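You operate a simulated robot arm through the tools that you are given. There is no shell and no other tool.

You run a simulated robot arm. Do the job below in one go: nothing can be reset, and whatever is moved stays where it is left.

## Task
Charge the white torch in slot C and the blue torch in slot D, on SLOW.
Fine: the charger ends switched on.

Only the result counts: the job must be done as asked and must still hold three seconds after the hand-in. Knocking over, shifting, dropping, spilling or breaking anything else fails it.

## Robot
A 5-joint arm with a two-finger parallel gripper, fixed in place. Base frame: the origin is at the foot of the arm, x ahead of it, y to its left, z up; the work surface is at about z = 3. Units: mm, degrees, N and s.
With the tool pointing down near the work surface it reaches from about 260 to 600 mm from the base axis. Its first joint turns from -66.0 to 66.0 degrees. The tool tilts only in the upright plane through the base axis and itself; it spins freely about its own axis. Payload 1.57 kg.
The TCP is the grasp point between the finger pads, 30 mm short of the fingertips. In the tool frame z runs along the fingers and y along their closing line. The gripper opens to 80 mm. The fingers are 17 mm wide and 12 mm thick; the gripper's body (40 by 82 mm) begins 80 mm behind the TCP.
Orientation is told as [roll, pitch, yaw] about the base's x, y, z axes, in that order, counted from this pose: with the fingers straight down and closing along the base's y, the tool's x points along the base's -x, its y along +y and its z along -z.

## Interface
- The arm moves only by the tool jog_arm. Its argument "deltas" is a list of rows, each a list of 7 numbers: the shift along the base's x, y, z in mm, then the turn, a rotation vector about the base's x, y, z in degrees, then the closure, from 0 (fully open) to 1 (shut). In form: [[dx, dy, dz, wx, wy, wz, fingers], ...]. A call has 1 to 20 rows; each row is the pose to reach, as a shift and turn from the pose commanded when the call began. A row lasts 0.2 s, in which the tool goes at most 50 mm and 8.6 degrees; a call with a longer step from one row to the next is refused whole, and so is a gripper value outside its range. A pose out of reach is approached as far as the arm can. The call stops where the force on the tool passes 40 N (or 10 N more than at its start, if that is more) or the arm is blocked; 0.2 s more then pass. The fingers move at their own pace (about 153 mm/s each) and stop on an object; they squeeze with about 26 N. The grip force told is the motor's: it shows also when the fingers shut on nothing. Time passes only in rows, and 0.2 s behind the last, so rows that repeat a pose let the fingers close. The reply holds the time, the measured pose of the TCP, the force on the tool along the base axes, the opening and the grip force, in the units named above and with some noise, with the torque about the TCP (base axes, N m) and any sound that the robot's microphone picked up.
- Cameras (640 x 400 px; columns grow to the right, rows downward): "scene" is fixed at [56.8, 407.9, 539.9]; the picture's right is [-0.56, -0.83, 0.00], its down [-0.35, 0.24, -0.91] and it looks along [0.75, -0.50, -0.42] (base axes); focal length 300 px, centre (320, 200). "wrist" rides on the gripper at [72, -7, -122] in the tool frame; the picture's right is [0.09, 1.00, 0.00], its down [-0.84, 0.08, -0.54] and it looks along [-0.54, 0.05, 0.84] (tool axes); focal length 238 px, centre (320, 200). There is no depth. A picture from a camera that has moved, and an enlarged one, comes with that camera's place and axes in the base frame and with its lens.
- grab_frame(camera): a new picture of that camera. The clock stands still meanwhile.
- enlarge(camera, box): a new picture of the part [left, top, right, bottom] of that camera's present view, enlarged. The clock stands still meanwhile.
- job_done(): hands the job in; it is judged then, once.

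Places have to be worked out from the pictures, the camera data and where the tool is seen. Open the gripper and draw the arm clear of the work before you hand the job in, unless the task says otherwise.

The tools are called as a command line: name --pt "numbers of a row" for each row, then --argument value for the rest, lists and objects as JSON in quotes. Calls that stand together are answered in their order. jog_arm: Moves the arm, as the interface text tells. Its arguments: {"type":"object","properties":{"deltas":{"type":"array","items":{"type":"array","items":{"type":"number"}}}},"required":["deltas"]} The other tools are called the same way: grab_frame (camera) takes a picture; enlarge (camera, box) takes an enlarged picture of a part of a camera's view; job_done () hands the job in.

At the start:

```text
clock: 0.0
tool_pos: [400.9, -46.6, 393.0]
tcp_rot: [-0.1, -0.1, 0.0]
force: [0.2, -1.2, 0.2]
wrist_torque: [0.0, 0.02, -0.03]
finger_gap: 80.1
grip_force: 0.0
```

scene: 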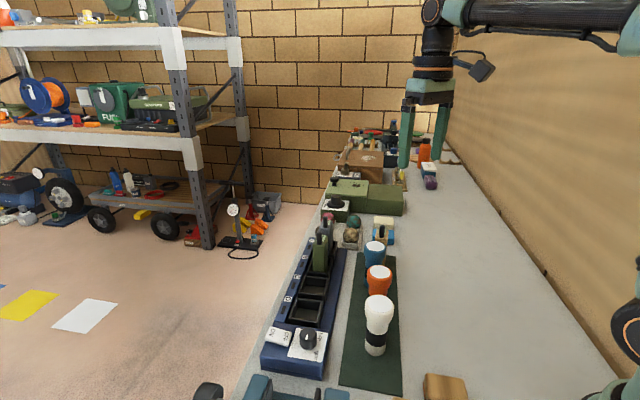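
wrist: 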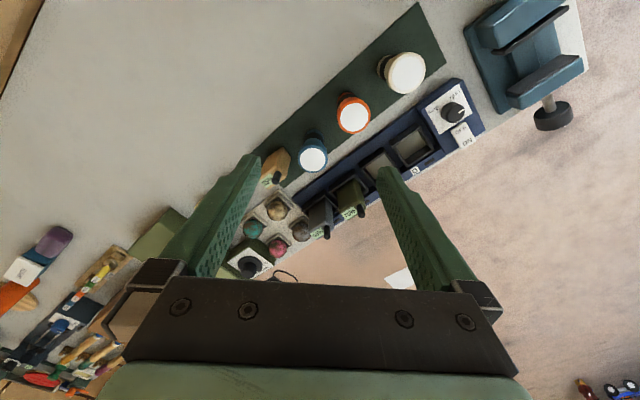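

The pictures show a blue charger with slots, a knob and a small sign, and three torches on a green mat. I'll enlarge both views to read labels and slots.

enlarge --camera "scene" --box '[240, 200, 420, 400]'

enlarge --camera "wrist" --box '[220, 30, 500, 280]'

enlarge --camera "wrist" --box '[400, 70, 500, 170]'

enlarge --camera "scene" --box '[255, 310, 345, 385]'

```text
2.00 times, centred on (330, 300) of scene
camera zoom: at [56.8, 407.9, 539.9], right [-0.56, -0.83, 0.0], down [-0.35, 0.24, -0.91], along [0.75, -0.5, -0.42], focal length 601 px, centre (300, 0)
```

zoom: 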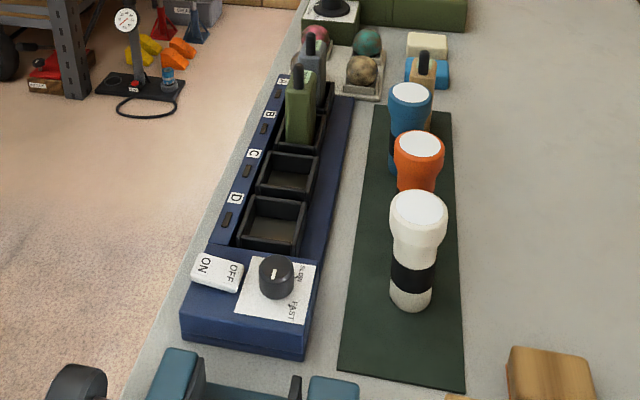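

```text
1.60 times, centred on (360, 155) of wrist
camera zoom: at [329.9, -54.1, 513.8], right [-0.09, 1.0, 0.0], down [0.84, 0.08, 0.54], along [0.54, 0.05, -0.84], focal length 381 px, centre (256, 272)
```

zoom: 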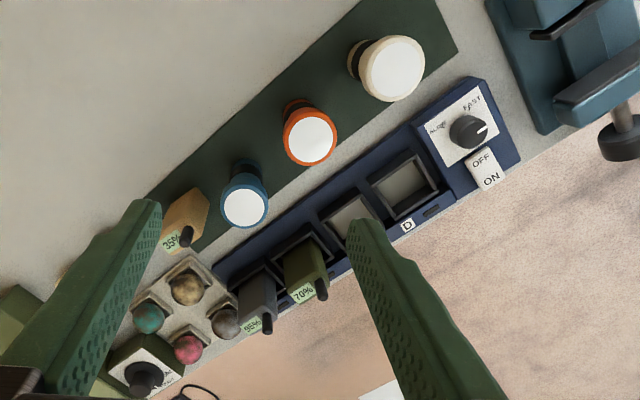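

```text
4.00 times, centred on (450, 120) of wrist
camera zoom: at [329.9, -54.1, 513.8], right [-0.09, 1.0, 0.0], down [0.84, 0.08, 0.54], along [0.54, 0.05, -0.84], focal length 953 px, centre (-200, 520)
```

zoom: 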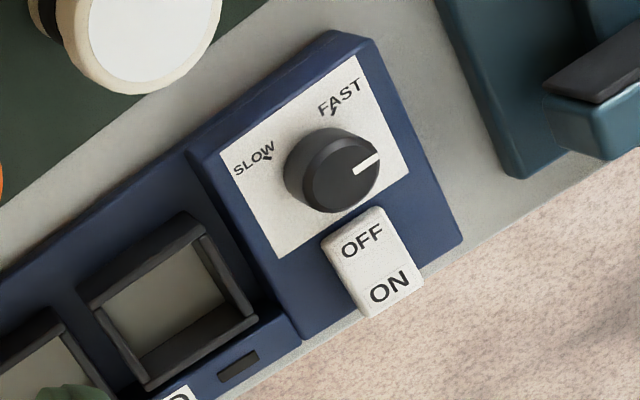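

```text
5.33 times, centred on (300, 348) of scene
camera zoom: at [56.8, 407.9, 539.9], right [-0.56, -0.83, 0.0], down [-0.35, 0.24, -0.91], along [0.75, -0.5, -0.42], focal length 1602 px, centre (427, -587)
```

zoom: 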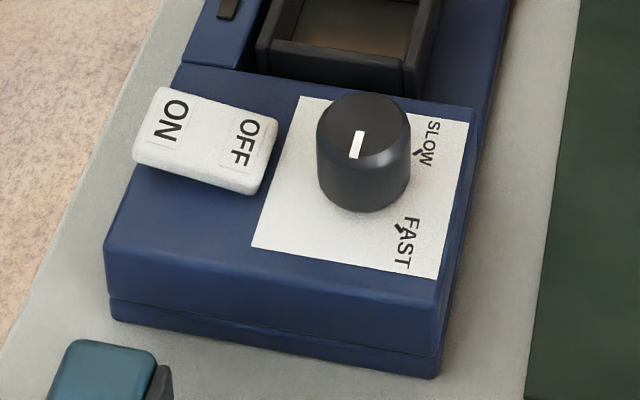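

The charger's knob seems to point off both marks, and slots C and D look empty. I'll zoom in on the rocker, slots and torches for details before moving.

enlarge --camera "scene" --box '[270, 320, 330, 357]'

enlarge --camera "scene" --box '[290, 255, 350, 330]'

enlarge --camera "scene" --box '[345, 230, 415, 365]'

enlarge --camera "wrist" --box '[280, 40, 450, 190]'

```text
10.67 times, centred on (300, 338) of scene
camera zoom: at [56.8, 407.9, 539.9], right [-0.56, -0.83, 0.0], down [-0.35, 0.24, -0.91], along [0.75, -0.5, -0.42], focal length 3205 px, centre (533, -1277)
```

zoom: 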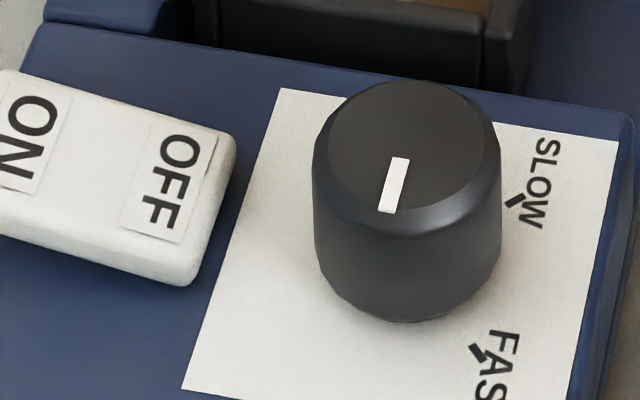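

```text
5.33 times, centred on (320, 292) of scene
camera zoom: at [56.8, 407.9, 539.9], right [-0.56, -0.83, 0.0], down [-0.35, 0.24, -0.91], along [0.75, -0.5, -0.42], focal length 1602 px, centre (320, -293)
```

zoom: 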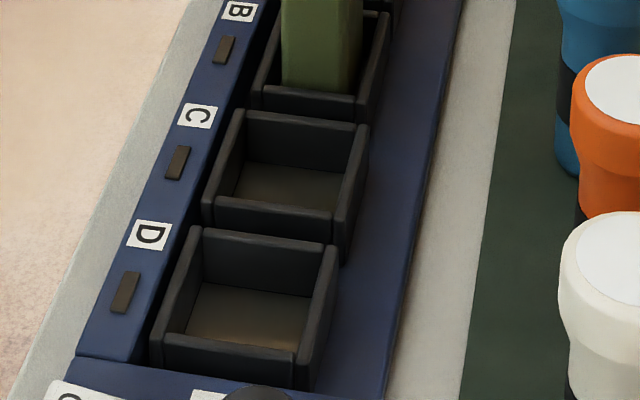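

```text
2.96 times, centred on (380, 298) of scene
camera zoom: at [56.8, 407.9, 539.9], right [-0.56, -0.83, 0.0], down [-0.35, 0.24, -0.91], along [0.75, -0.5, -0.42], focal length 890 px, centre (142, -89)
```

zoom: 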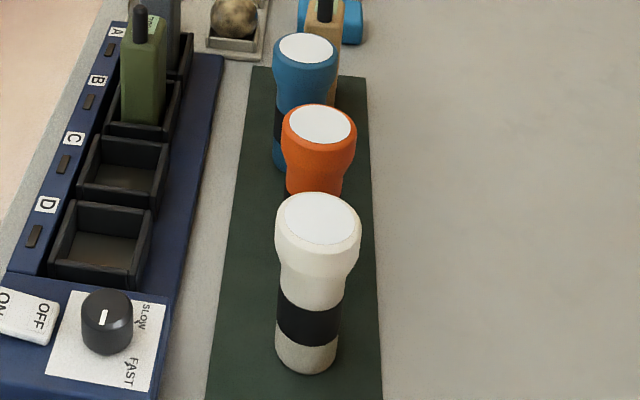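

```text
2.67 times, centred on (365, 115) of wrist
camera zoom: at [329.9, -54.1, 513.8], right [-0.09, 1.0, 0.0], down [0.84, 0.08, 0.54], along [0.54, 0.05, -0.84], focal length 636 px, centre (200, 427)
```

zoom: 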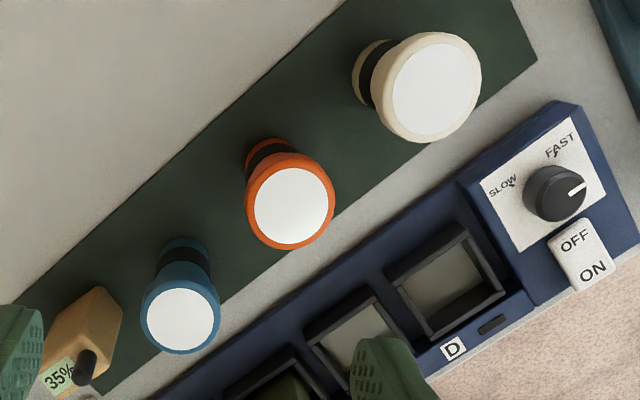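

The slots are shallow open boxes; the torches stand lens-up. I'll move the tool to about (300, 190, 300) to view the charger from closer with the wrist camera.

jog_arm --pt "-16.8 39.5 -15.5 0 0 0 0" --pt "-33.6 79 -31 0 0 0 0" --pt "-50.4 118.5 -46.5 0 0 0 0" --pt "-67.2 158 -62 0 0 0 0" --pt "-84 197.5 -77.5 0 0 0 0" --pt "-101 237 -93 0 0 0 0" --pt "-101 237 -93 0 0 0 0"

grab_frame --camera "wrist"

grab_frame --camera "scene"

```text
clock: 1.6
tool_pos: [300.9, 190.2, 298.5]
tcp_rot: [0.0, 0.1, 0.0]
force: [-0.2, 0.3, 1.5]
wrist_torque: [-0.03, -0.02, -0.02]
finger_gap: 80.2
grip_force: 0.1
```

```text
taken
camera wrist: at [230.3, 183.0, 420.7], right [-0.09, 1.0, 0.0], down [0.84, 0.08, 0.54], along [0.54, 0.05, -0.84], focal length 238 px, centre (320, 200)
```

wrist: 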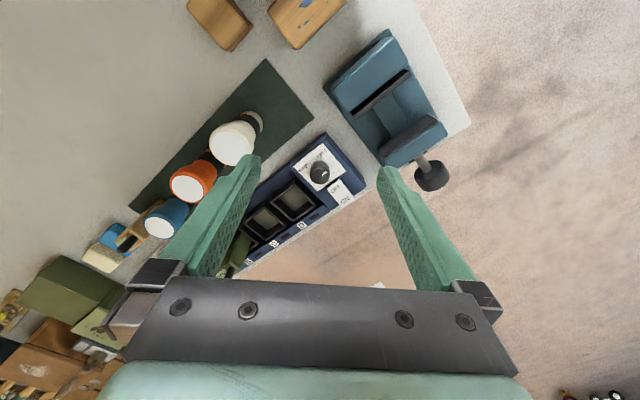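

```text
taken
```

scene: 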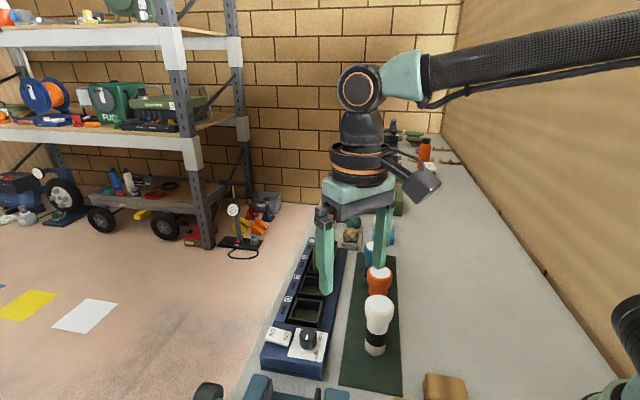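

enlarge --camera "wrist" --box '[285, 125, 375, 215]'

enlarge --camera "wrist" --box '[230, 170, 330, 260]'

enlarge --camera "wrist" --box '[130, 100, 280, 250]'

```text
4.44 times, centred on (330, 170) of wrist
camera zoom: at [230.3, 183.0, 420.7], right [-0.09, 1.0, 0.0], down [0.84, 0.08, 0.54], along [0.54, 0.05, -0.84], focal length 1059 px, centre (276, 333)
```

zoom: 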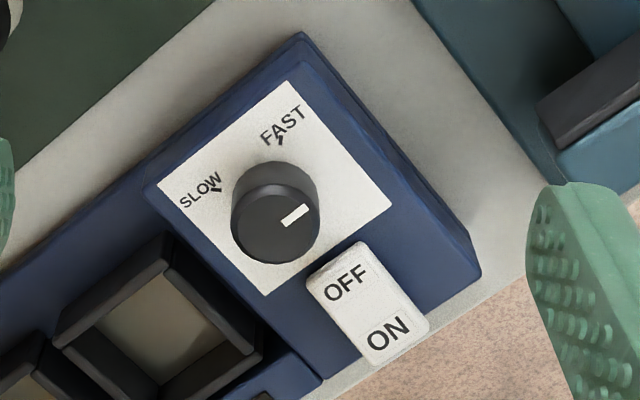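

```text
4.44 times, centred on (280, 215) of wrist
camera zoom: at [230.3, 183.0, 420.7], right [-0.09, 1.0, 0.0], down [0.84, 0.08, 0.54], along [0.54, 0.05, -0.84], focal length 1059 px, centre (498, 133)
```

zoom: 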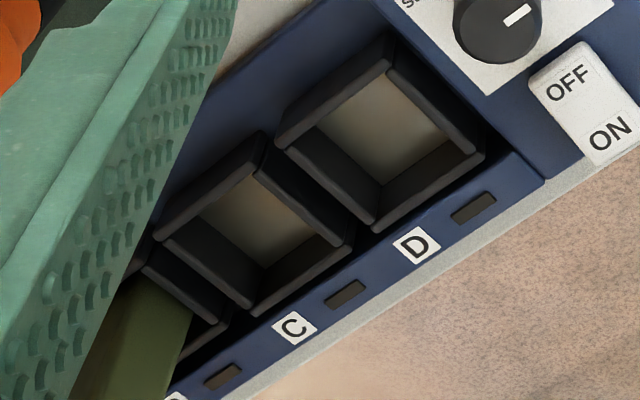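

```text
2.67 times, centred on (205, 175) of wrist
camera zoom: at [230.3, 183.0, 420.7], right [-0.09, 1.0, 0.0], down [0.84, 0.08, 0.54], along [0.54, 0.05, -0.84], focal length 636 px, centre (627, 267)
```

zoom: 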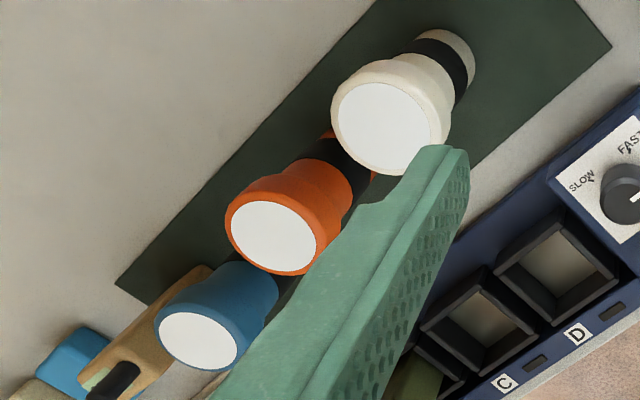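

I judge the plate at z≈34 with the knob at about (413, 199), SLOW toward −y (270°), FAST toward −x (180°), and the pointer at about 124°. I'll look more closely at the rocker from both cameras to read its state.

enlarge --camera "scene" --box '[262, 322, 298, 350]'

enlarge --camera "wrist" --box '[322, 170, 352, 212]'

enlarge --camera "wrist" --box '[295, 150, 335, 190]'

enlarge --camera "scene" --box '[280, 230, 350, 340]'

```text
14.29 times, centred on (280, 336) of scene
camera zoom: at [56.8, 407.9, 539.9], right [-0.56, -0.83, 0.0], down [-0.35, 0.24, -0.91], along [0.75, -0.5, -0.42], focal length 4292 px, centre (891, -1743)
```

zoom: 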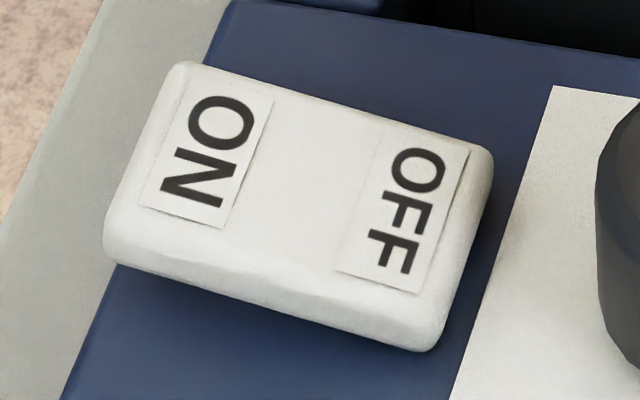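

```text
9.52 times, centred on (337, 191) of wrist
camera zoom: at [230.3, 183.0, 420.7], right [-0.09, 1.0, 0.0], down [0.84, 0.08, 0.54], along [0.54, 0.05, -0.84], focal length 2270 px, centre (158, 286)
```

zoom: 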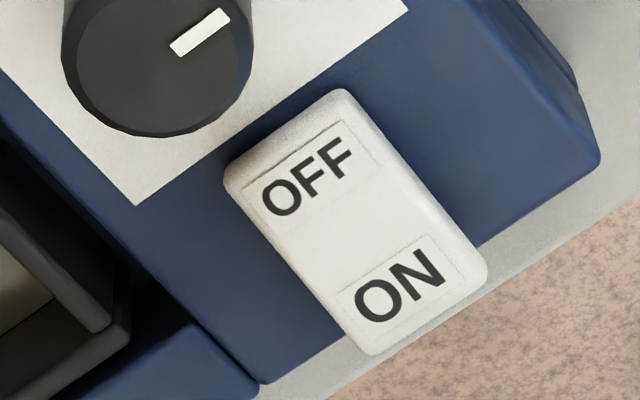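

```text
10.00 times, centred on (315, 170) of wrist
camera zoom: at [230.3, 183.0, 420.7], right [-0.09, 1.0, 0.0], down [0.84, 0.08, 0.54], along [0.54, 0.05, -0.84], focal length 2384 px, centre (370, 500)
```

zoom: 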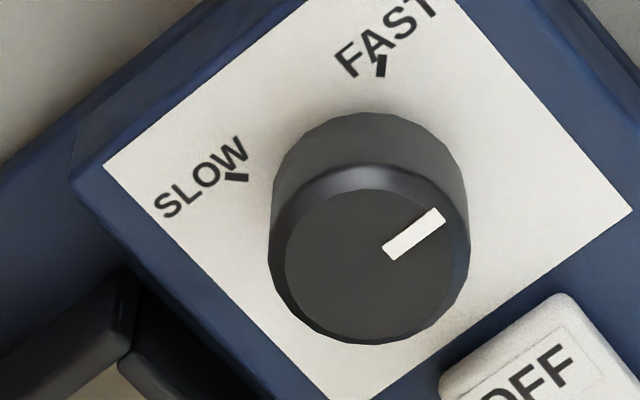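

```text
3.64 times, centred on (315, 285) of scene
camera zoom: at [56.8, 407.9, 539.9], right [-0.56, -0.83, 0.0], down [-0.35, 0.24, -0.91], along [0.75, -0.5, -0.42], focal length 1093 px, centre (338, -109)
```

zoom: 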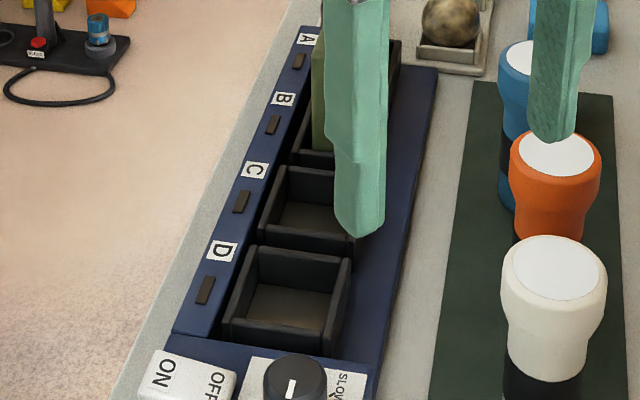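

The rocker's ON end stands raised, so the charger is off now. I'll go above the knob at about (413, 199.5) with the fingers turned by −100° so that a 146° counter-clockwise turn to SLOW is possible in one grip.

jog_arm --pt "9.3 0.8 -12.4 0 0 -8.4 0.2" --pt "18.7 1.5 -24.8 0 0 -16.8 0.3" --pt "28 2.3 -37.1 0 0 -25 0.375" --pt "37.3 3.1 -49.5 0 0 -33.4 0.375" --pt "46.7 3.9 -61.9 0 0 -41.8 0.375" --pt "56 4.6 -74.2 0 0 -50 0.375" --pt "65.3 5.4 -86.6 0 0 -58.4 0.375" --pt "74.7 6.2 -99 0 0 -66.8 0.375" --pt "84 7 -111.4 0 0 -75 0.375" --pt "93.3 7.8 -123.7 0 0 -83.4 0.375" --pt "102.7 8.5 -136.1 0 0 -91.8 0.375" --pt "112.1 9.3 -148.5 0 0 -100 0.375" --pt "112.1 9.3 -148.5 0 0 -100 0.375"

grab_frame --camera "wrist"

grab_frame --camera "scene"

```text
clock: 4.4
tool_pos: [411.7, 198.1, 151.4]
tcp_rot: [0.0, 0.0, -100.1]
force: [0.0, 0.5, -0.1]
wrist_torque: [-0.01, -0.03, 0.0]
finger_gap: 50.0
grip_force: 0.1
```

```text
taken
camera wrist: at [419.7, 271.3, 272.4], right [1.0, -0.08, 0.0], down [-0.07, -0.84, 0.54], along [-0.04, -0.54, -0.84], focal length 238 px, centre (320, 200)
```

wrist: 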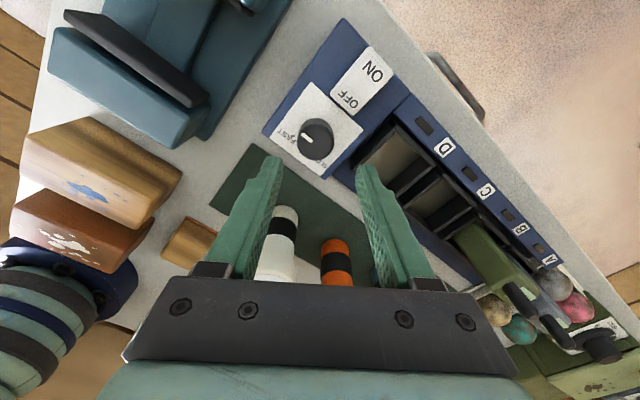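

```text
taken
```

scene: 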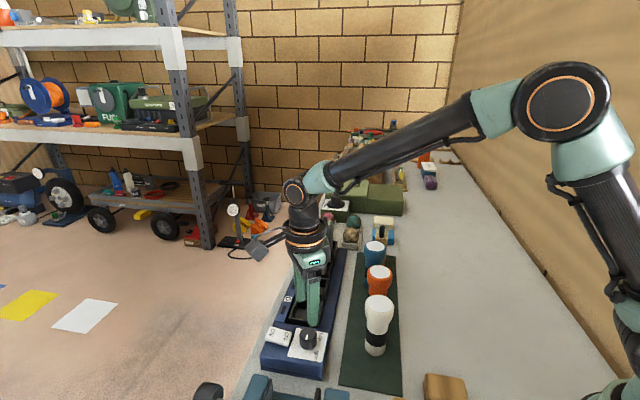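

The knob lies below the fingers. I'll zoom on it to refine its centre and pointer angle.

enlarge --camera "wrist" --box '[260, 70, 400, 190]'

enlarge --camera "wrist" --box '[340, 100, 500, 230]'

```text
3.33 times, centred on (330, 130) of wrist
camera zoom: at [419.7, 271.3, 272.4], right [1.0, -0.08, 0.0], down [-0.07, -0.84, 0.54], along [-0.04, -0.54, -0.84], focal length 794 px, centre (287, 433)
```

zoom: 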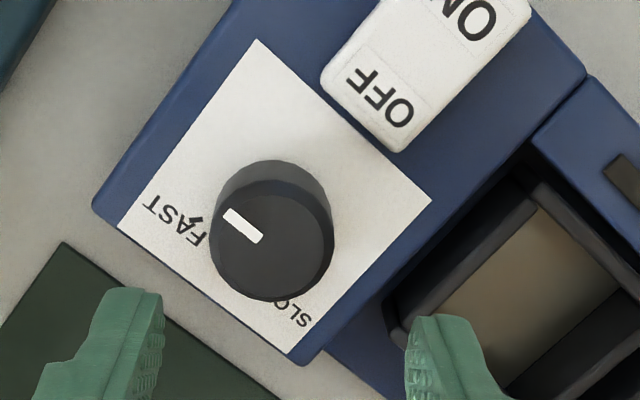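

```text
3.08 times, centred on (420, 165) of wrist
camera zoom: at [419.7, 271.3, 272.4], right [1.0, -0.08, 0.0], down [-0.07, -0.84, 0.54], along [-0.04, -0.54, -0.84], focal length 733 px, centre (12, 308)
```

zoom: 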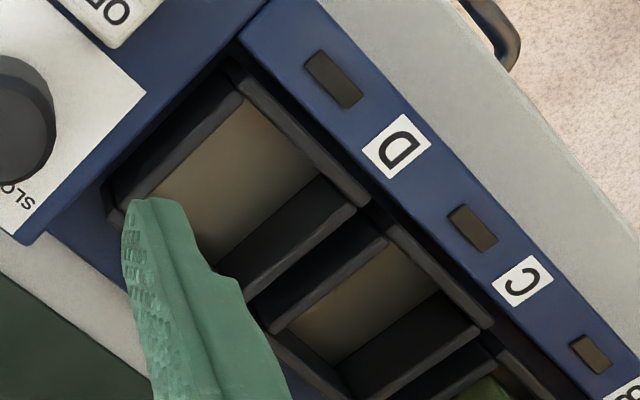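

The pointer is at about 135° (so +135° turn to SLOW at 270°), and relative to the tool axis the knob sits about 5 mm toward −x. I'll shift −4.5 mm in x and go down to z≈110, then check again.

jog_arm --pt "-4.5 0.5 -20 0 0 0 0.375" --pt "-4.5 0.5 -41 0 0 0 0.375" --pt "-4.5 0.5 -41 0 0 0 0.375"

grab_frame --camera "wrist"

enlarge --camera "wrist" --box '[240, 90, 400, 220]'

enlarge --camera "scene" --box '[270, 270, 350, 370]'

```text
clock: 5.2
tool_pos: [407.5, 198.8, 109.7]
tcp_rot: [-0.1, 0.1, -100.1]
force: [0.1, -0.6, 0.8]
wrist_torque: [-0.02, -0.04, 0.01]
finger_gap: 49.7
grip_force: 0.0
```

```text
taken
camera wrist: at [414.5, 271.1, 231.3], right [1.0, -0.08, 0.0], down [-0.07, -0.84, 0.54], along [-0.04, -0.54, -0.84], focal length 238 px, centre (320, 200)
```

wrist: 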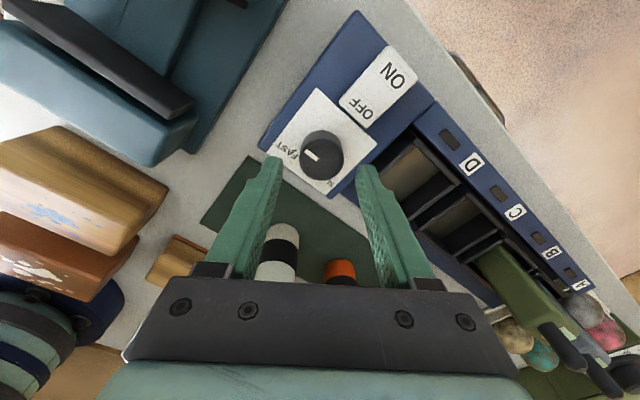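

```text
3.08 times, centred on (320, 155) of wrist
camera zoom: at [414.5, 271.1, 231.3], right [1.0, -0.08, 0.0], down [-0.07, -0.84, 0.54], along [-0.04, -0.54, -0.84], focal length 733 px, centre (320, 338)
```

zoom: 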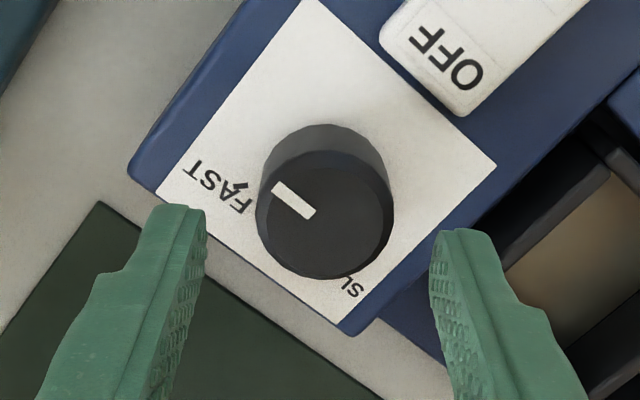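

```text
4.00 times, centred on (310, 320) of scene
camera zoom: at [56.8, 407.9, 539.9], right [-0.56, -0.83, 0.0], down [-0.35, 0.24, -0.91], along [0.75, -0.5, -0.42], focal length 1202 px, centre (360, -280)
```

zoom: 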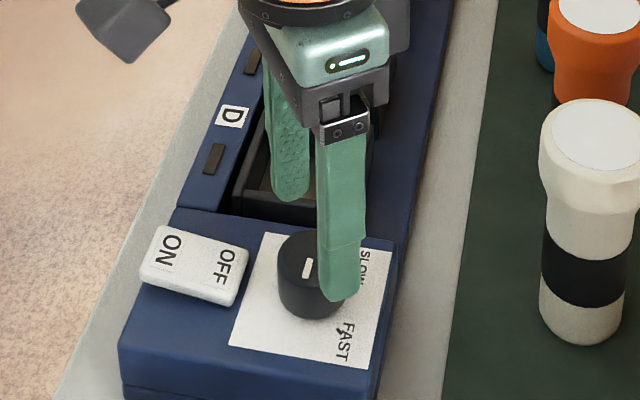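

The knob is now centred under the TCP at tool reading (407.5, 198.8). I'll lower to z≈72 (tips at ≈42) and close on the knob.

jog_arm --pt "0 0 -20 0 0 0 0.375" --pt "0 0 -37.5 0 0 0 0.375" --pt "0 0 -37.5 0 0 0 0.375"

grab_frame --camera "wrist"

enlarge --camera "scene" --box '[270, 270, 350, 370]'

```text
clock: 6.0
tool_pos: [406.1, 198.3, 72.5]
tcp_rot: [0.0, 0.0, -99.9]
force: [0.0, -0.2, 0.8]
wrist_torque: [0.01, -0.02, 0.01]
finger_gap: 49.9
grip_force: 0.0
```

```text
taken
camera wrist: at [413.5, 270.7, 194.4], right [1.0, -0.08, 0.0], down [-0.07, -0.84, 0.54], along [-0.04, -0.54, -0.84], focal length 238 px, centre (320, 200)
```

wrist: 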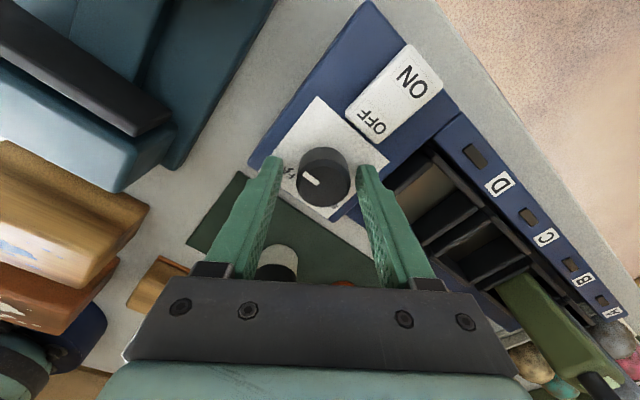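

```text
4.00 times, centred on (310, 320) of scene
camera zoom: at [56.8, 407.9, 539.9], right [-0.56, -0.83, 0.0], down [-0.35, 0.24, -0.91], along [0.75, -0.5, -0.42], focal length 1202 px, centre (360, -280)
```

zoom: 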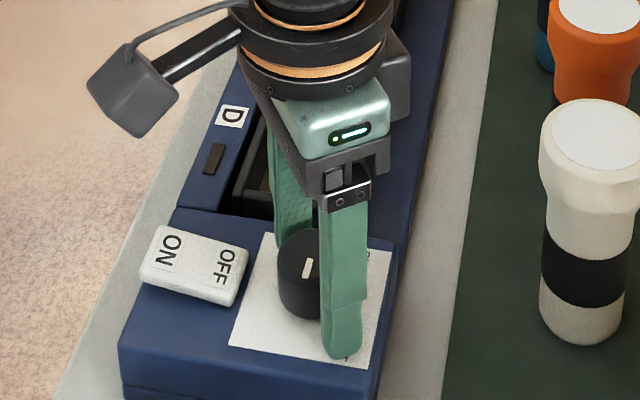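

The knob appears slightly right and up of the TCP pixel. I'll zoom to measure the offset before closing.

enlarge --camera "wrist" --box '[250, 120, 400, 240]'

```text
3.33 times, centred on (325, 180) of wrist
camera zoom: at [413.5, 270.7, 194.4], right [1.0, -0.08, 0.0], down [-0.07, -0.84, 0.54], along [-0.04, -0.54, -0.84], focal length 794 px, centre (303, 267)
```

zoom: 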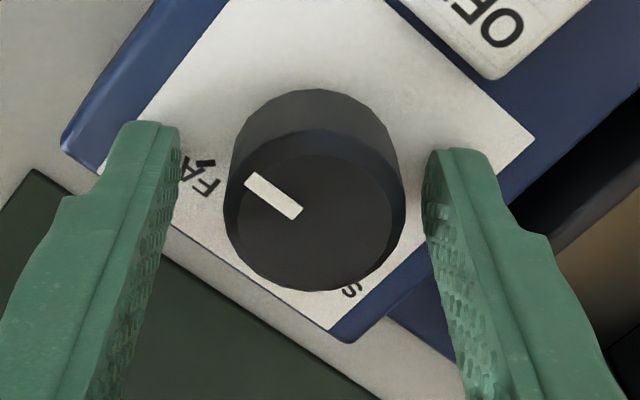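

Offset is about 1.5 mm, so I'll nudge by (+1.2, −1) and close on the knob.

jog_arm --pt "1.2 -1 0 0 0 0 0.375" --pt "1.2 -1 0 0 0 0 0.375" --pt "1.2 -1 0 0 0 0 0.8" --pt "1.2 -1 0 0 0 0 0.8"

enlarge --camera "wrist" --box '[250, 120, 400, 240]'

```text
clock: 7.0
tool_pos: [407.6, 198.9, 73.0]
tcp_rot: [0.1, 0.0, -99.9]
force: [5.5, 0.3, -5.6]
wrist_torque: [-0.04, -0.16, -0.05]
finger_gap: 33.3
grip_force: 41.3
```

```text
3.33 times, centred on (325, 180) of wrist
camera zoom: at [415.2, 269.9, 194.7], right [1.0, -0.08, 0.0], down [-0.07, -0.84, 0.54], along [-0.04, -0.54, -0.84], focal length 794 px, centre (303, 267)
```

zoom: 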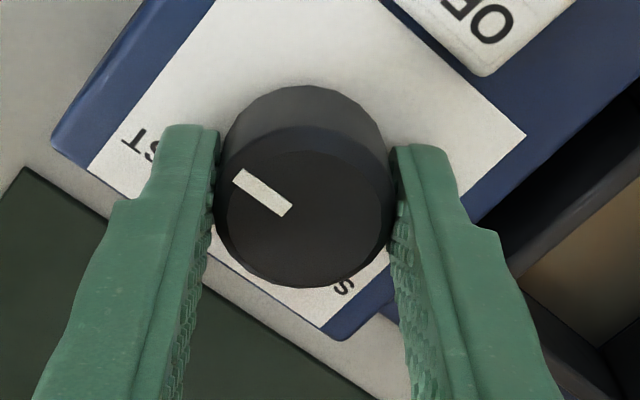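

The knob is gripped (gap 33 mm). I'll turn counter-clockwise by 60° first and check the forces.

jog_arm --pt "0 0 0 0 0 7.5 0.8" --pt "0 0 0 0 0 15 0.8" --pt "0 0 0 0 0 22.5 0.8" --pt "0 0 0 0 0 30 0.8" --pt "0 0 0 0 0 37.5 0.8" --pt "0 0 0 0 0 45 0.8" --pt "0 0 0 0 0 52.5 0.8" --pt "0 0 0 0 0 60 0.8"

grab_frame --camera "wrist"

enlarge --camera "scene" --box '[260, 290, 350, 370]'

```text
clock: 8.8
tool_pos: [409.7, 198.8, 72.0]
tcp_rot: [0.2, 0.0, -39.7]
force: [8.8, -11.7, 19.9]
wrist_torque: [-0.18, 0.09, -0.01]
finger_gap: 33.6
grip_force: 41.3
```

```text
taken
camera wrist: at [350.9, 239.3, 194.5], right [0.57, 0.82, 0.0], down [0.69, -0.48, 0.54], along [0.45, -0.31, -0.84], focal length 238 px, centre (320, 200)
```

wrist: 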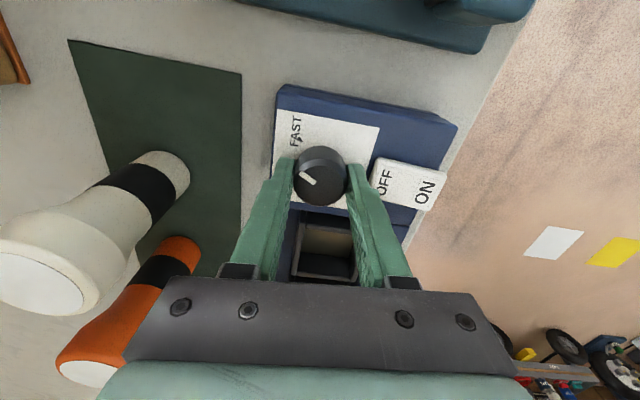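

```text
5.00 times, centred on (305, 330) of scene
camera zoom: at [56.7, 407.8, 539.9], right [-0.56, -0.83, 0.0], down [-0.35, 0.24, -0.91], along [0.75, -0.5, -0.42], focal length 1502 px, centre (395, -450)
```

zoom: 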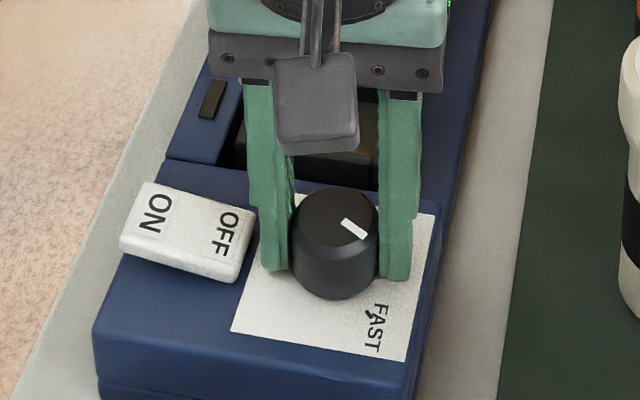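

The knob turns with the fingers (pointer now near 195°). I'll continue 75° more toward SLOW with a small relief shift.

jog_arm --pt "0.5 -0.7 0.5 0 0 7.5 0.8" --pt "0.7 -1 0.8 0 0 15 0.8" --pt "0.7 -1 0.8 0 0 22.5 0.8" --pt "0.7 -1 0.8 0 0 30 0.8" --pt "0.7 -1 0.8 0 0 37.5 0.8" --pt "0.7 -1 0.8 0 0 45 0.8" --pt "0.7 -1 0.8 0 0 52.5 0.8" --pt "0.7 -1 0.8 0 0 60 0.8" --pt "0.7 -1 0.8 0 0 67.5 0.8" --pt "0.7 -1 0.8 0 0 75 0.8"

grab_frame --camera "wrist"

enlarge --camera "wrist" --box '[250, 100, 400, 240]'

enlarge --camera "scene" --box '[260, 290, 350, 370]'

```text
clock: 11.0
tool_pos: [408.4, 199.4, 73.7]
tcp_rot: [-0.1, -0.1, 35.4]
force: [-7.3, 30.7, 13.0]
wrist_torque: [0.83, 0.22, -0.41]
finger_gap: 33.3
grip_force: 41.6
```

```text
taken
camera wrist: at [354.4, 152.0, 194.8], right [-0.65, 0.76, 0.0], down [0.64, 0.55, 0.54], along [0.41, 0.35, -0.84], focal length 238 px, centre (320, 200)
```

wrist: 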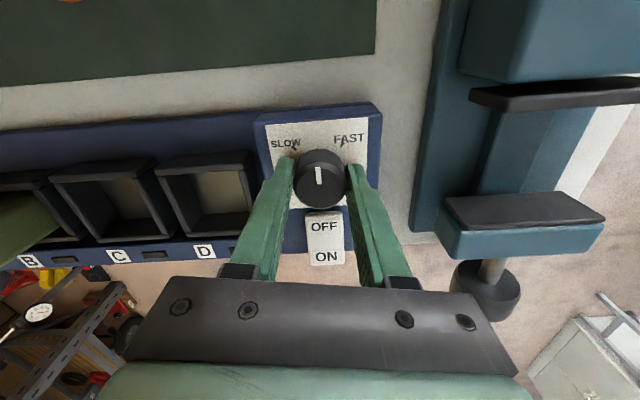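

```text
2.86 times, centred on (325, 170) of wrist
camera zoom: at [354.4, 152.0, 194.8], right [-0.65, 0.76, 0.0], down [0.64, 0.55, 0.54], along [0.41, 0.35, -0.84], focal length 681 px, centre (306, 286)
```

zoom: 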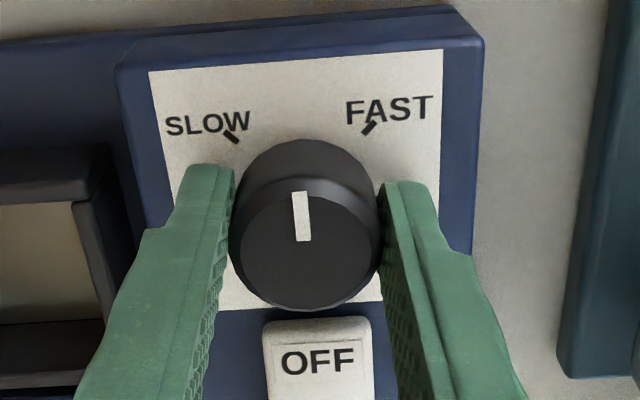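

```text
5.00 times, centred on (305, 330) of scene
camera zoom: at [56.8, 407.8, 539.9], right [-0.56, -0.83, 0.0], down [-0.35, 0.24, -0.91], along [0.75, -0.5, -0.42], focal length 1502 px, centre (395, -450)
```

zoom: 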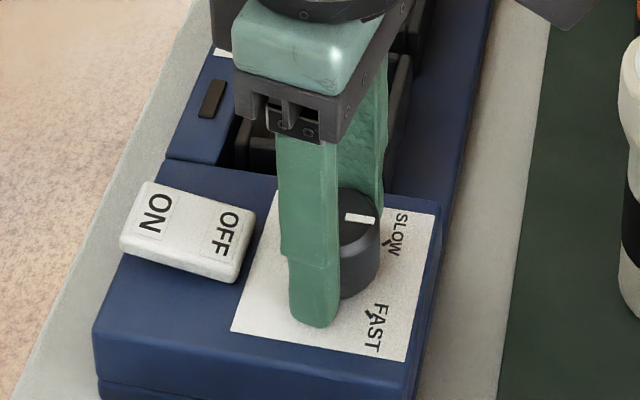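

The pointer is now near 226°, midway between FAST and SLOW, so the grip slipped because of off-centre side load (30 N). I'll open the fingers a little, check centring, and re-grip.

jog_arm --pt "0 0 0 0 0 0 0.375" --pt "0 0 0 0 0 0 0.375" --pt "0 0 0 0 0 0 0.375"

enlarge --camera "wrist" --box '[250, 100, 400, 240]'

```text
clock: 11.8
tool_pos: [408.5, 197.3, 72.7]
tcp_rot: [0.0, 0.1, 34.9]
force: [-1.2, -0.6, -0.9]
wrist_torque: [-0.03, -0.01, -0.02]
finger_gap: 49.8
grip_force: 0.0
```

```text
2.86 times, centred on (325, 170) of wrist
camera zoom: at [354.8, 150.6, 194.2], right [-0.65, 0.76, 0.0], down [0.64, 0.54, 0.54], along [0.41, 0.35, -0.84], focal length 681 px, centre (306, 286)
```

zoom: 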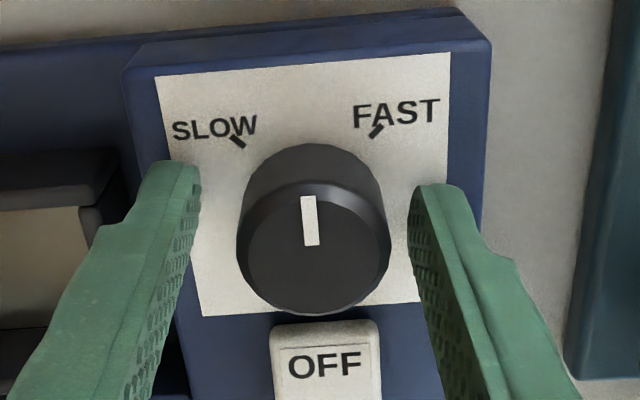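

The knob centre is about (0.3, +2.6) mm off the tool axis. I'll correct, re-grip and turn the remaining 44°.

jog_arm --pt "0.3 2.6 0 0 0 0 0.375" --pt "0.3 2.6 0 0 0 0 0.375" --pt "0.3 2.6 0 0 0 0 0.9" --pt "0.3 2.6 0 0 0 0 0.9"

enlarge --camera "wrist" --box '[250, 100, 400, 240]'

```text
clock: 12.8
tool_pos: [410.0, 200.1, 71.9]
tcp_rot: [0.0, 0.0, 35.1]
force: [1.6, -2.1, -0.5]
wrist_torque: [-0.14, 0.09, 0.03]
finger_gap: 33.1
grip_force: 41.1
```

```text
2.86 times, centred on (325, 170) of wrist
camera zoom: at [355.2, 153.1, 194.7], right [-0.65, 0.76, 0.0], down [0.64, 0.54, 0.54], along [0.41, 0.35, -0.84], focal length 681 px, centre (306, 286)
```

zoom: 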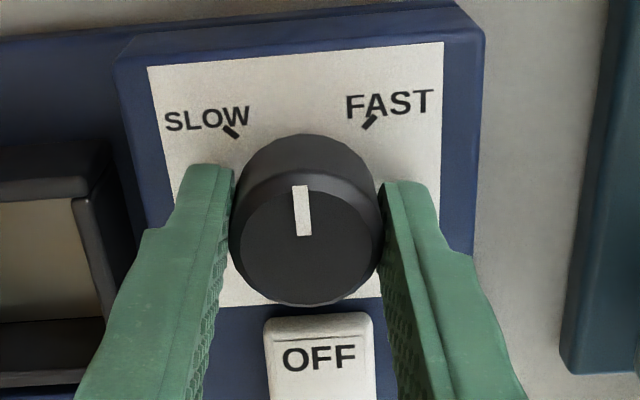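

Well centred now (net force under 3 N). Turning counter-clockwise by 44°.

jog_arm --pt "0 0 0 0 0 5.5 0.9" --pt "0 0 0 0 0 11 0.9" --pt "0 0 0 0 0 16.5 0.9" --pt "0 0 0 0 0 22 0.9"

enlarge --camera "wrist" --box '[250, 100, 400, 240]'

```text
clock: 13.8
tool_pos: [409.5, 199.9, 72.8]
tcp_rot: [-0.1, -0.1, 57.2]
force: [-2.2, 4.2, 0.3]
wrist_torque: [0.09, 0.15, -0.72]
finger_gap: 33.3
grip_force: 41.1
```

```text
2.86 times, centred on (325, 170) of wrist
camera zoom: at [376.5, 135.7, 195.0], right [-0.89, 0.46, 0.0], down [0.39, 0.74, 0.54], along [0.25, 0.48, -0.84], focal length 681 px, centre (306, 286)
```

zoom: 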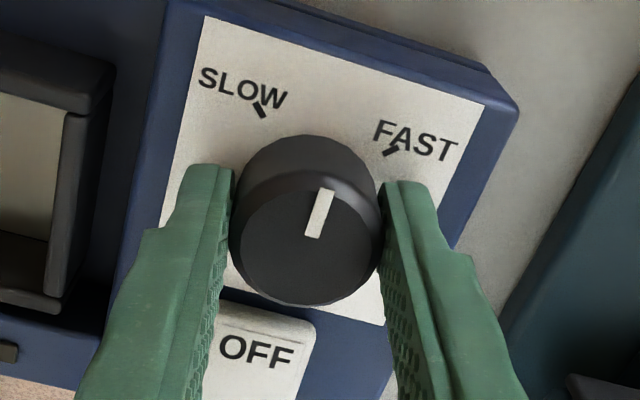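

The knob did not follow (torque −0.72 N·m): it stays near 226° and resists further counter-clockwise turning. I'll test whether it moves freely clockwise to tell a stop from a slip.

jog_arm --pt "0 0 0 0 0 -5.5 0.9" --pt "0 0 0 0 0 -11 0.9" --pt "0 0 0 0 0 -16.5 0.9" --pt "0 0 0 0 0 -22 0.9" --pt "0 0 0 0 0 -27.5 0.9" --pt "0 0 0 0 0 -33 0.9"

enlarge --camera "wrist" --box '[250, 100, 400, 240]'

```text
clock: 15.2
tool_pos: [408.7, 200.1, 71.5]
tcp_rot: [0.0, 0.2, 23.9]
force: [-9.5, -10.3, 21.4]
wrist_torque: [-0.34, 0.37, 0.03]
finger_gap: 33.4
grip_force: 41.2
```

```text
2.86 times, centred on (325, 170) of wrist
camera zoom: at [347.2, 164.6, 195.1], right [-0.49, 0.87, 0.0], down [0.73, 0.41, 0.54], along [0.47, 0.26, -0.84], focal length 681 px, centre (306, 286)
```

zoom: 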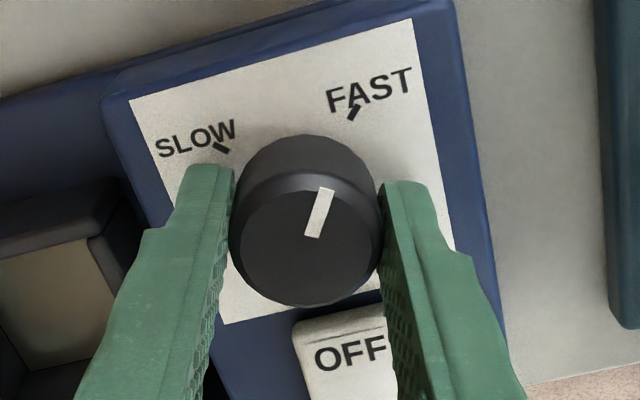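

Clockwise it follows the fingers freely (pointer now about 195°), so there's a stop at about 226°. I'll explore the clockwise side past the start angle to find the other end of the travel.

jog_arm --pt "0 0 0.5 0 0 -7.5 0.9" --pt "0 0 0.5 0 0 -15 0.9" --pt "0 0 0.5 0 0 -22.5 0.9" --pt "0 0 0.5 0 0 -30 0.9" --pt "0 0 0.5 0 0 -37.5 0.9" --pt "0 0 0.5 0 0 -45 0.9" --pt "0 0 0.5 0 0 -52.5 0.9" --pt "0 0 0.5 0 0 -60 0.9" --pt "0 0 0.5 0 0 -67.5 0.9" --pt "0 0 0.5 0 0 -75 0.9" --pt "0 0 0.5 0 0 -82.5 0.9"

enlarge --camera "wrist" --box '[250, 100, 400, 240]'

```text
clock: 17.6
tool_pos: [409.2, 200.5, 72.1]
tcp_rot: [-0.3, 0.0, -58.5]
force: [-9.3, -11.9, 3.4]
wrist_torque: [-0.36, 0.2, 0.73]
finger_gap: 33.6
grip_force: 41.8
```

```text
2.86 times, centred on (325, 170) of wrist
camera zoom: at [366.6, 257.9, 194.1], right [0.8, 0.6, 0.0], down [0.51, -0.67, 0.54], along [0.32, -0.43, -0.84], focal length 681 px, centre (306, 286)
```

zoom: 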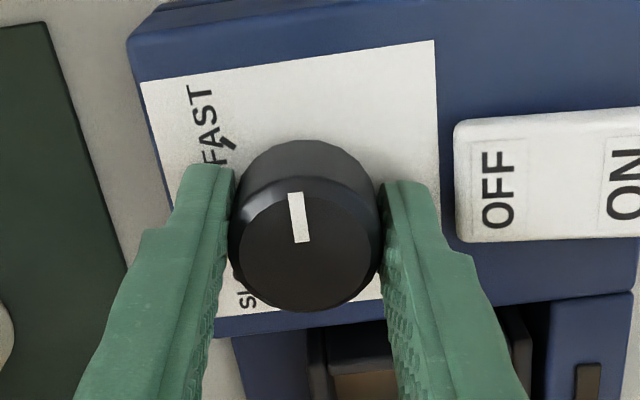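

There is a stop at 135° too (torque +0.73), so the knob only travels 135°–226°. I'll turn it back to the counter-clockwise (SLOW-side) stop, release, lift away and inspect the knob closely.

jog_arm --pt "0 0 0 0 0 7.5 0.9" --pt "0 0 0 0 0 15 0.9" --pt "0 0 0 0 0 22.5 0.9" --pt "0 0 0 0 0 30 0.9" --pt "0 0 0 0 0 37.5 0.9" --pt "0 0 0 0 0 45 0.9" --pt "0 0 0 0 0 52.5 0.9" --pt "0 0 0 0 0 60 0.9" --pt "0 0 0 0 0 67.5 0.9" --pt "0 0 0 0 0 75 0.9" --pt "0 0 0 0 0 82.5 0.9" --pt "0 0 0 0 0 90 0.9" --pt "0 0 0 0 0 96 0.9"

enlarge --camera "wrist" --box '[250, 100, 400, 240]'

```text
clock: 20.4
tool_pos: [409.7, 199.7, 71.5]
tcp_rot: [0.1, 0.1, 37.7]
force: [-5.7, -0.3, -19.0]
wrist_torque: [-0.14, 0.13, -0.53]
finger_gap: 33.1
grip_force: 41.1
```

```text
2.86 times, centred on (325, 170) of wrist
camera zoom: at [357.5, 150.8, 194.5], right [-0.68, 0.73, 0.0], down [0.62, 0.57, 0.54], along [0.4, 0.37, -0.84], focal length 681 px, centre (306, 286)
```

zoom: 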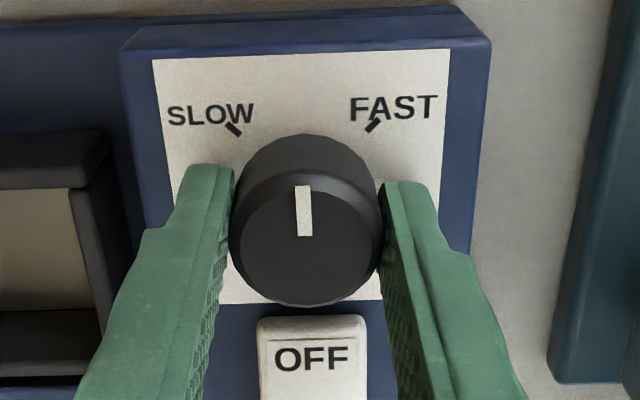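

The knob again stops at about 226°. I'll release, rise to z≈170 and inspect the knob and plate closely.

jog_arm --pt "0 0 0 0 0 0 0.375" --pt "0 0 0 0 0 0 0.375" --pt "0 0 40 0 0 0 0.375" --pt "0 0 80 0 0 0 0.375" --pt "0 0 100 0 0 0 0.375" --pt "0 0 100 0 0 0 0.375"

grab_frame --camera "wrist"

enlarge --camera "wrist" --box '[280, 80, 370, 170]'

enlarge --camera "scene" --box '[280, 315, 335, 365]'

```text
clock: 21.8
tool_pos: [410.8, 201.0, 173.8]
tcp_rot: [0.0, 0.0, 37.4]
force: [-0.4, -0.3, -0.2]
wrist_torque: [0.03, -0.01, -0.02]
finger_gap: 49.9
grip_force: 0.0
```

```text
taken
camera wrist: at [359.0, 151.9, 296.1], right [-0.68, 0.73, 0.0], down [0.62, 0.57, 0.54], along [0.4, 0.37, -0.84], focal length 238 px, centre (320, 200)
```

wrist: 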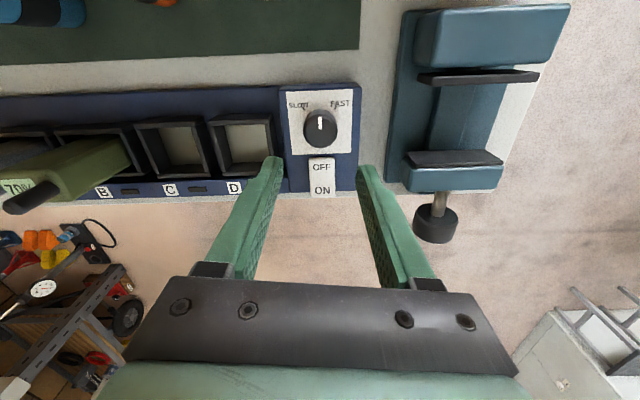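

```text
4.44 times, centred on (325, 125) of wrist
camera zoom: at [359.0, 151.9, 296.1], right [-0.68, 0.73, 0.0], down [0.62, 0.57, 0.54], along [0.4, 0.37, -0.84], focal length 1059 px, centre (298, 533)
```

zoom: 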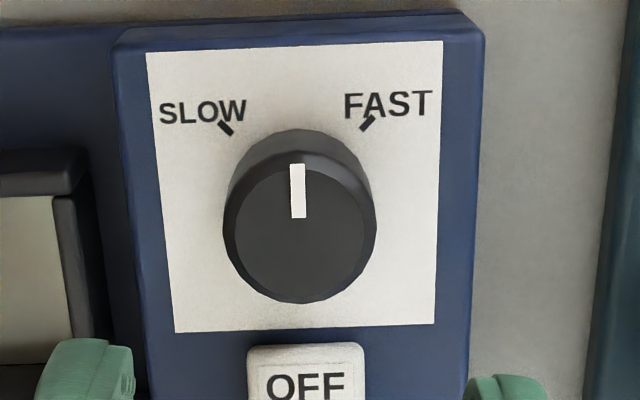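

```text
8.00 times, centred on (308, 340) of scene
camera zoom: at [56.8, 407.9, 539.9], right [-0.56, -0.83, 0.0], down [-0.35, 0.24, -0.91], along [0.75, -0.5, -0.42], focal length 2404 px, centre (420, -920)
```

zoom: 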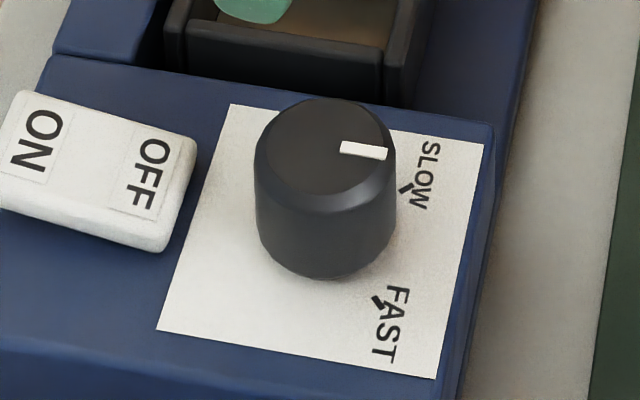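

The knob's pointer has a hard stop at both ends, so feedback is needed to know which end is SLOW. I'll switch the charger on and look at the LEDs: moving above the ON end at about (465, 254) with fingers closed.

jog_arm --pt "18 17.5 0 0 0 3.8 1" --pt "36 35 -20 0 0 7.6 1" --pt "54.5 52.5 -50 0 0 7.6 1" --pt "54.5 52.5 -80 0 0 7.6 1" --pt "54.5 52.5 -80 0 0 7.6 1"

grab_frame --camera "wrist"

enlarge --camera "scene" --box '[240, 270, 350, 370]'

```text
clock: 23.0
tool_pos: [466.9, 254.4, 92.5]
tcp_rot: [0.0, 0.0, 45.3]
force: [0.0, 0.3, -0.5]
wrist_torque: [0.02, 0.0, 0.02]
finger_gap: 0.0
grip_force: 21.4
```

```text
taken
camera wrist: at [421.3, 198.7, 214.5], right [-0.77, 0.64, 0.0], down [0.54, 0.65, 0.54], along [0.35, 0.42, -0.84], focal length 238 px, centre (320, 200)
```

wrist: 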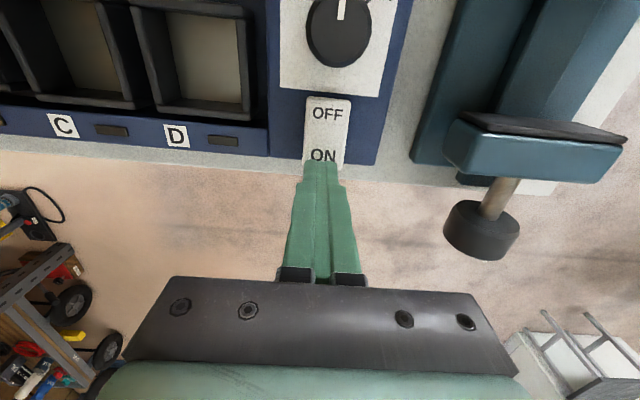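

```text
4.00 times, centred on (295, 320) of scene
camera zoom: at [56.8, 407.9, 539.9], right [-0.56, -0.83, 0.0], down [-0.35, 0.24, -0.91], along [0.75, -0.5, -0.42], focal length 1202 px, centre (420, -280)
```

zoom: 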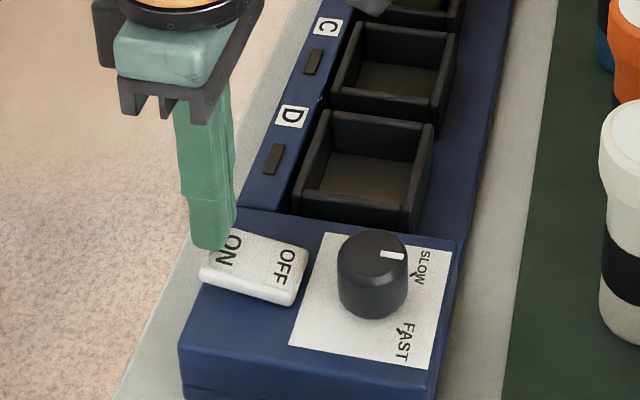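

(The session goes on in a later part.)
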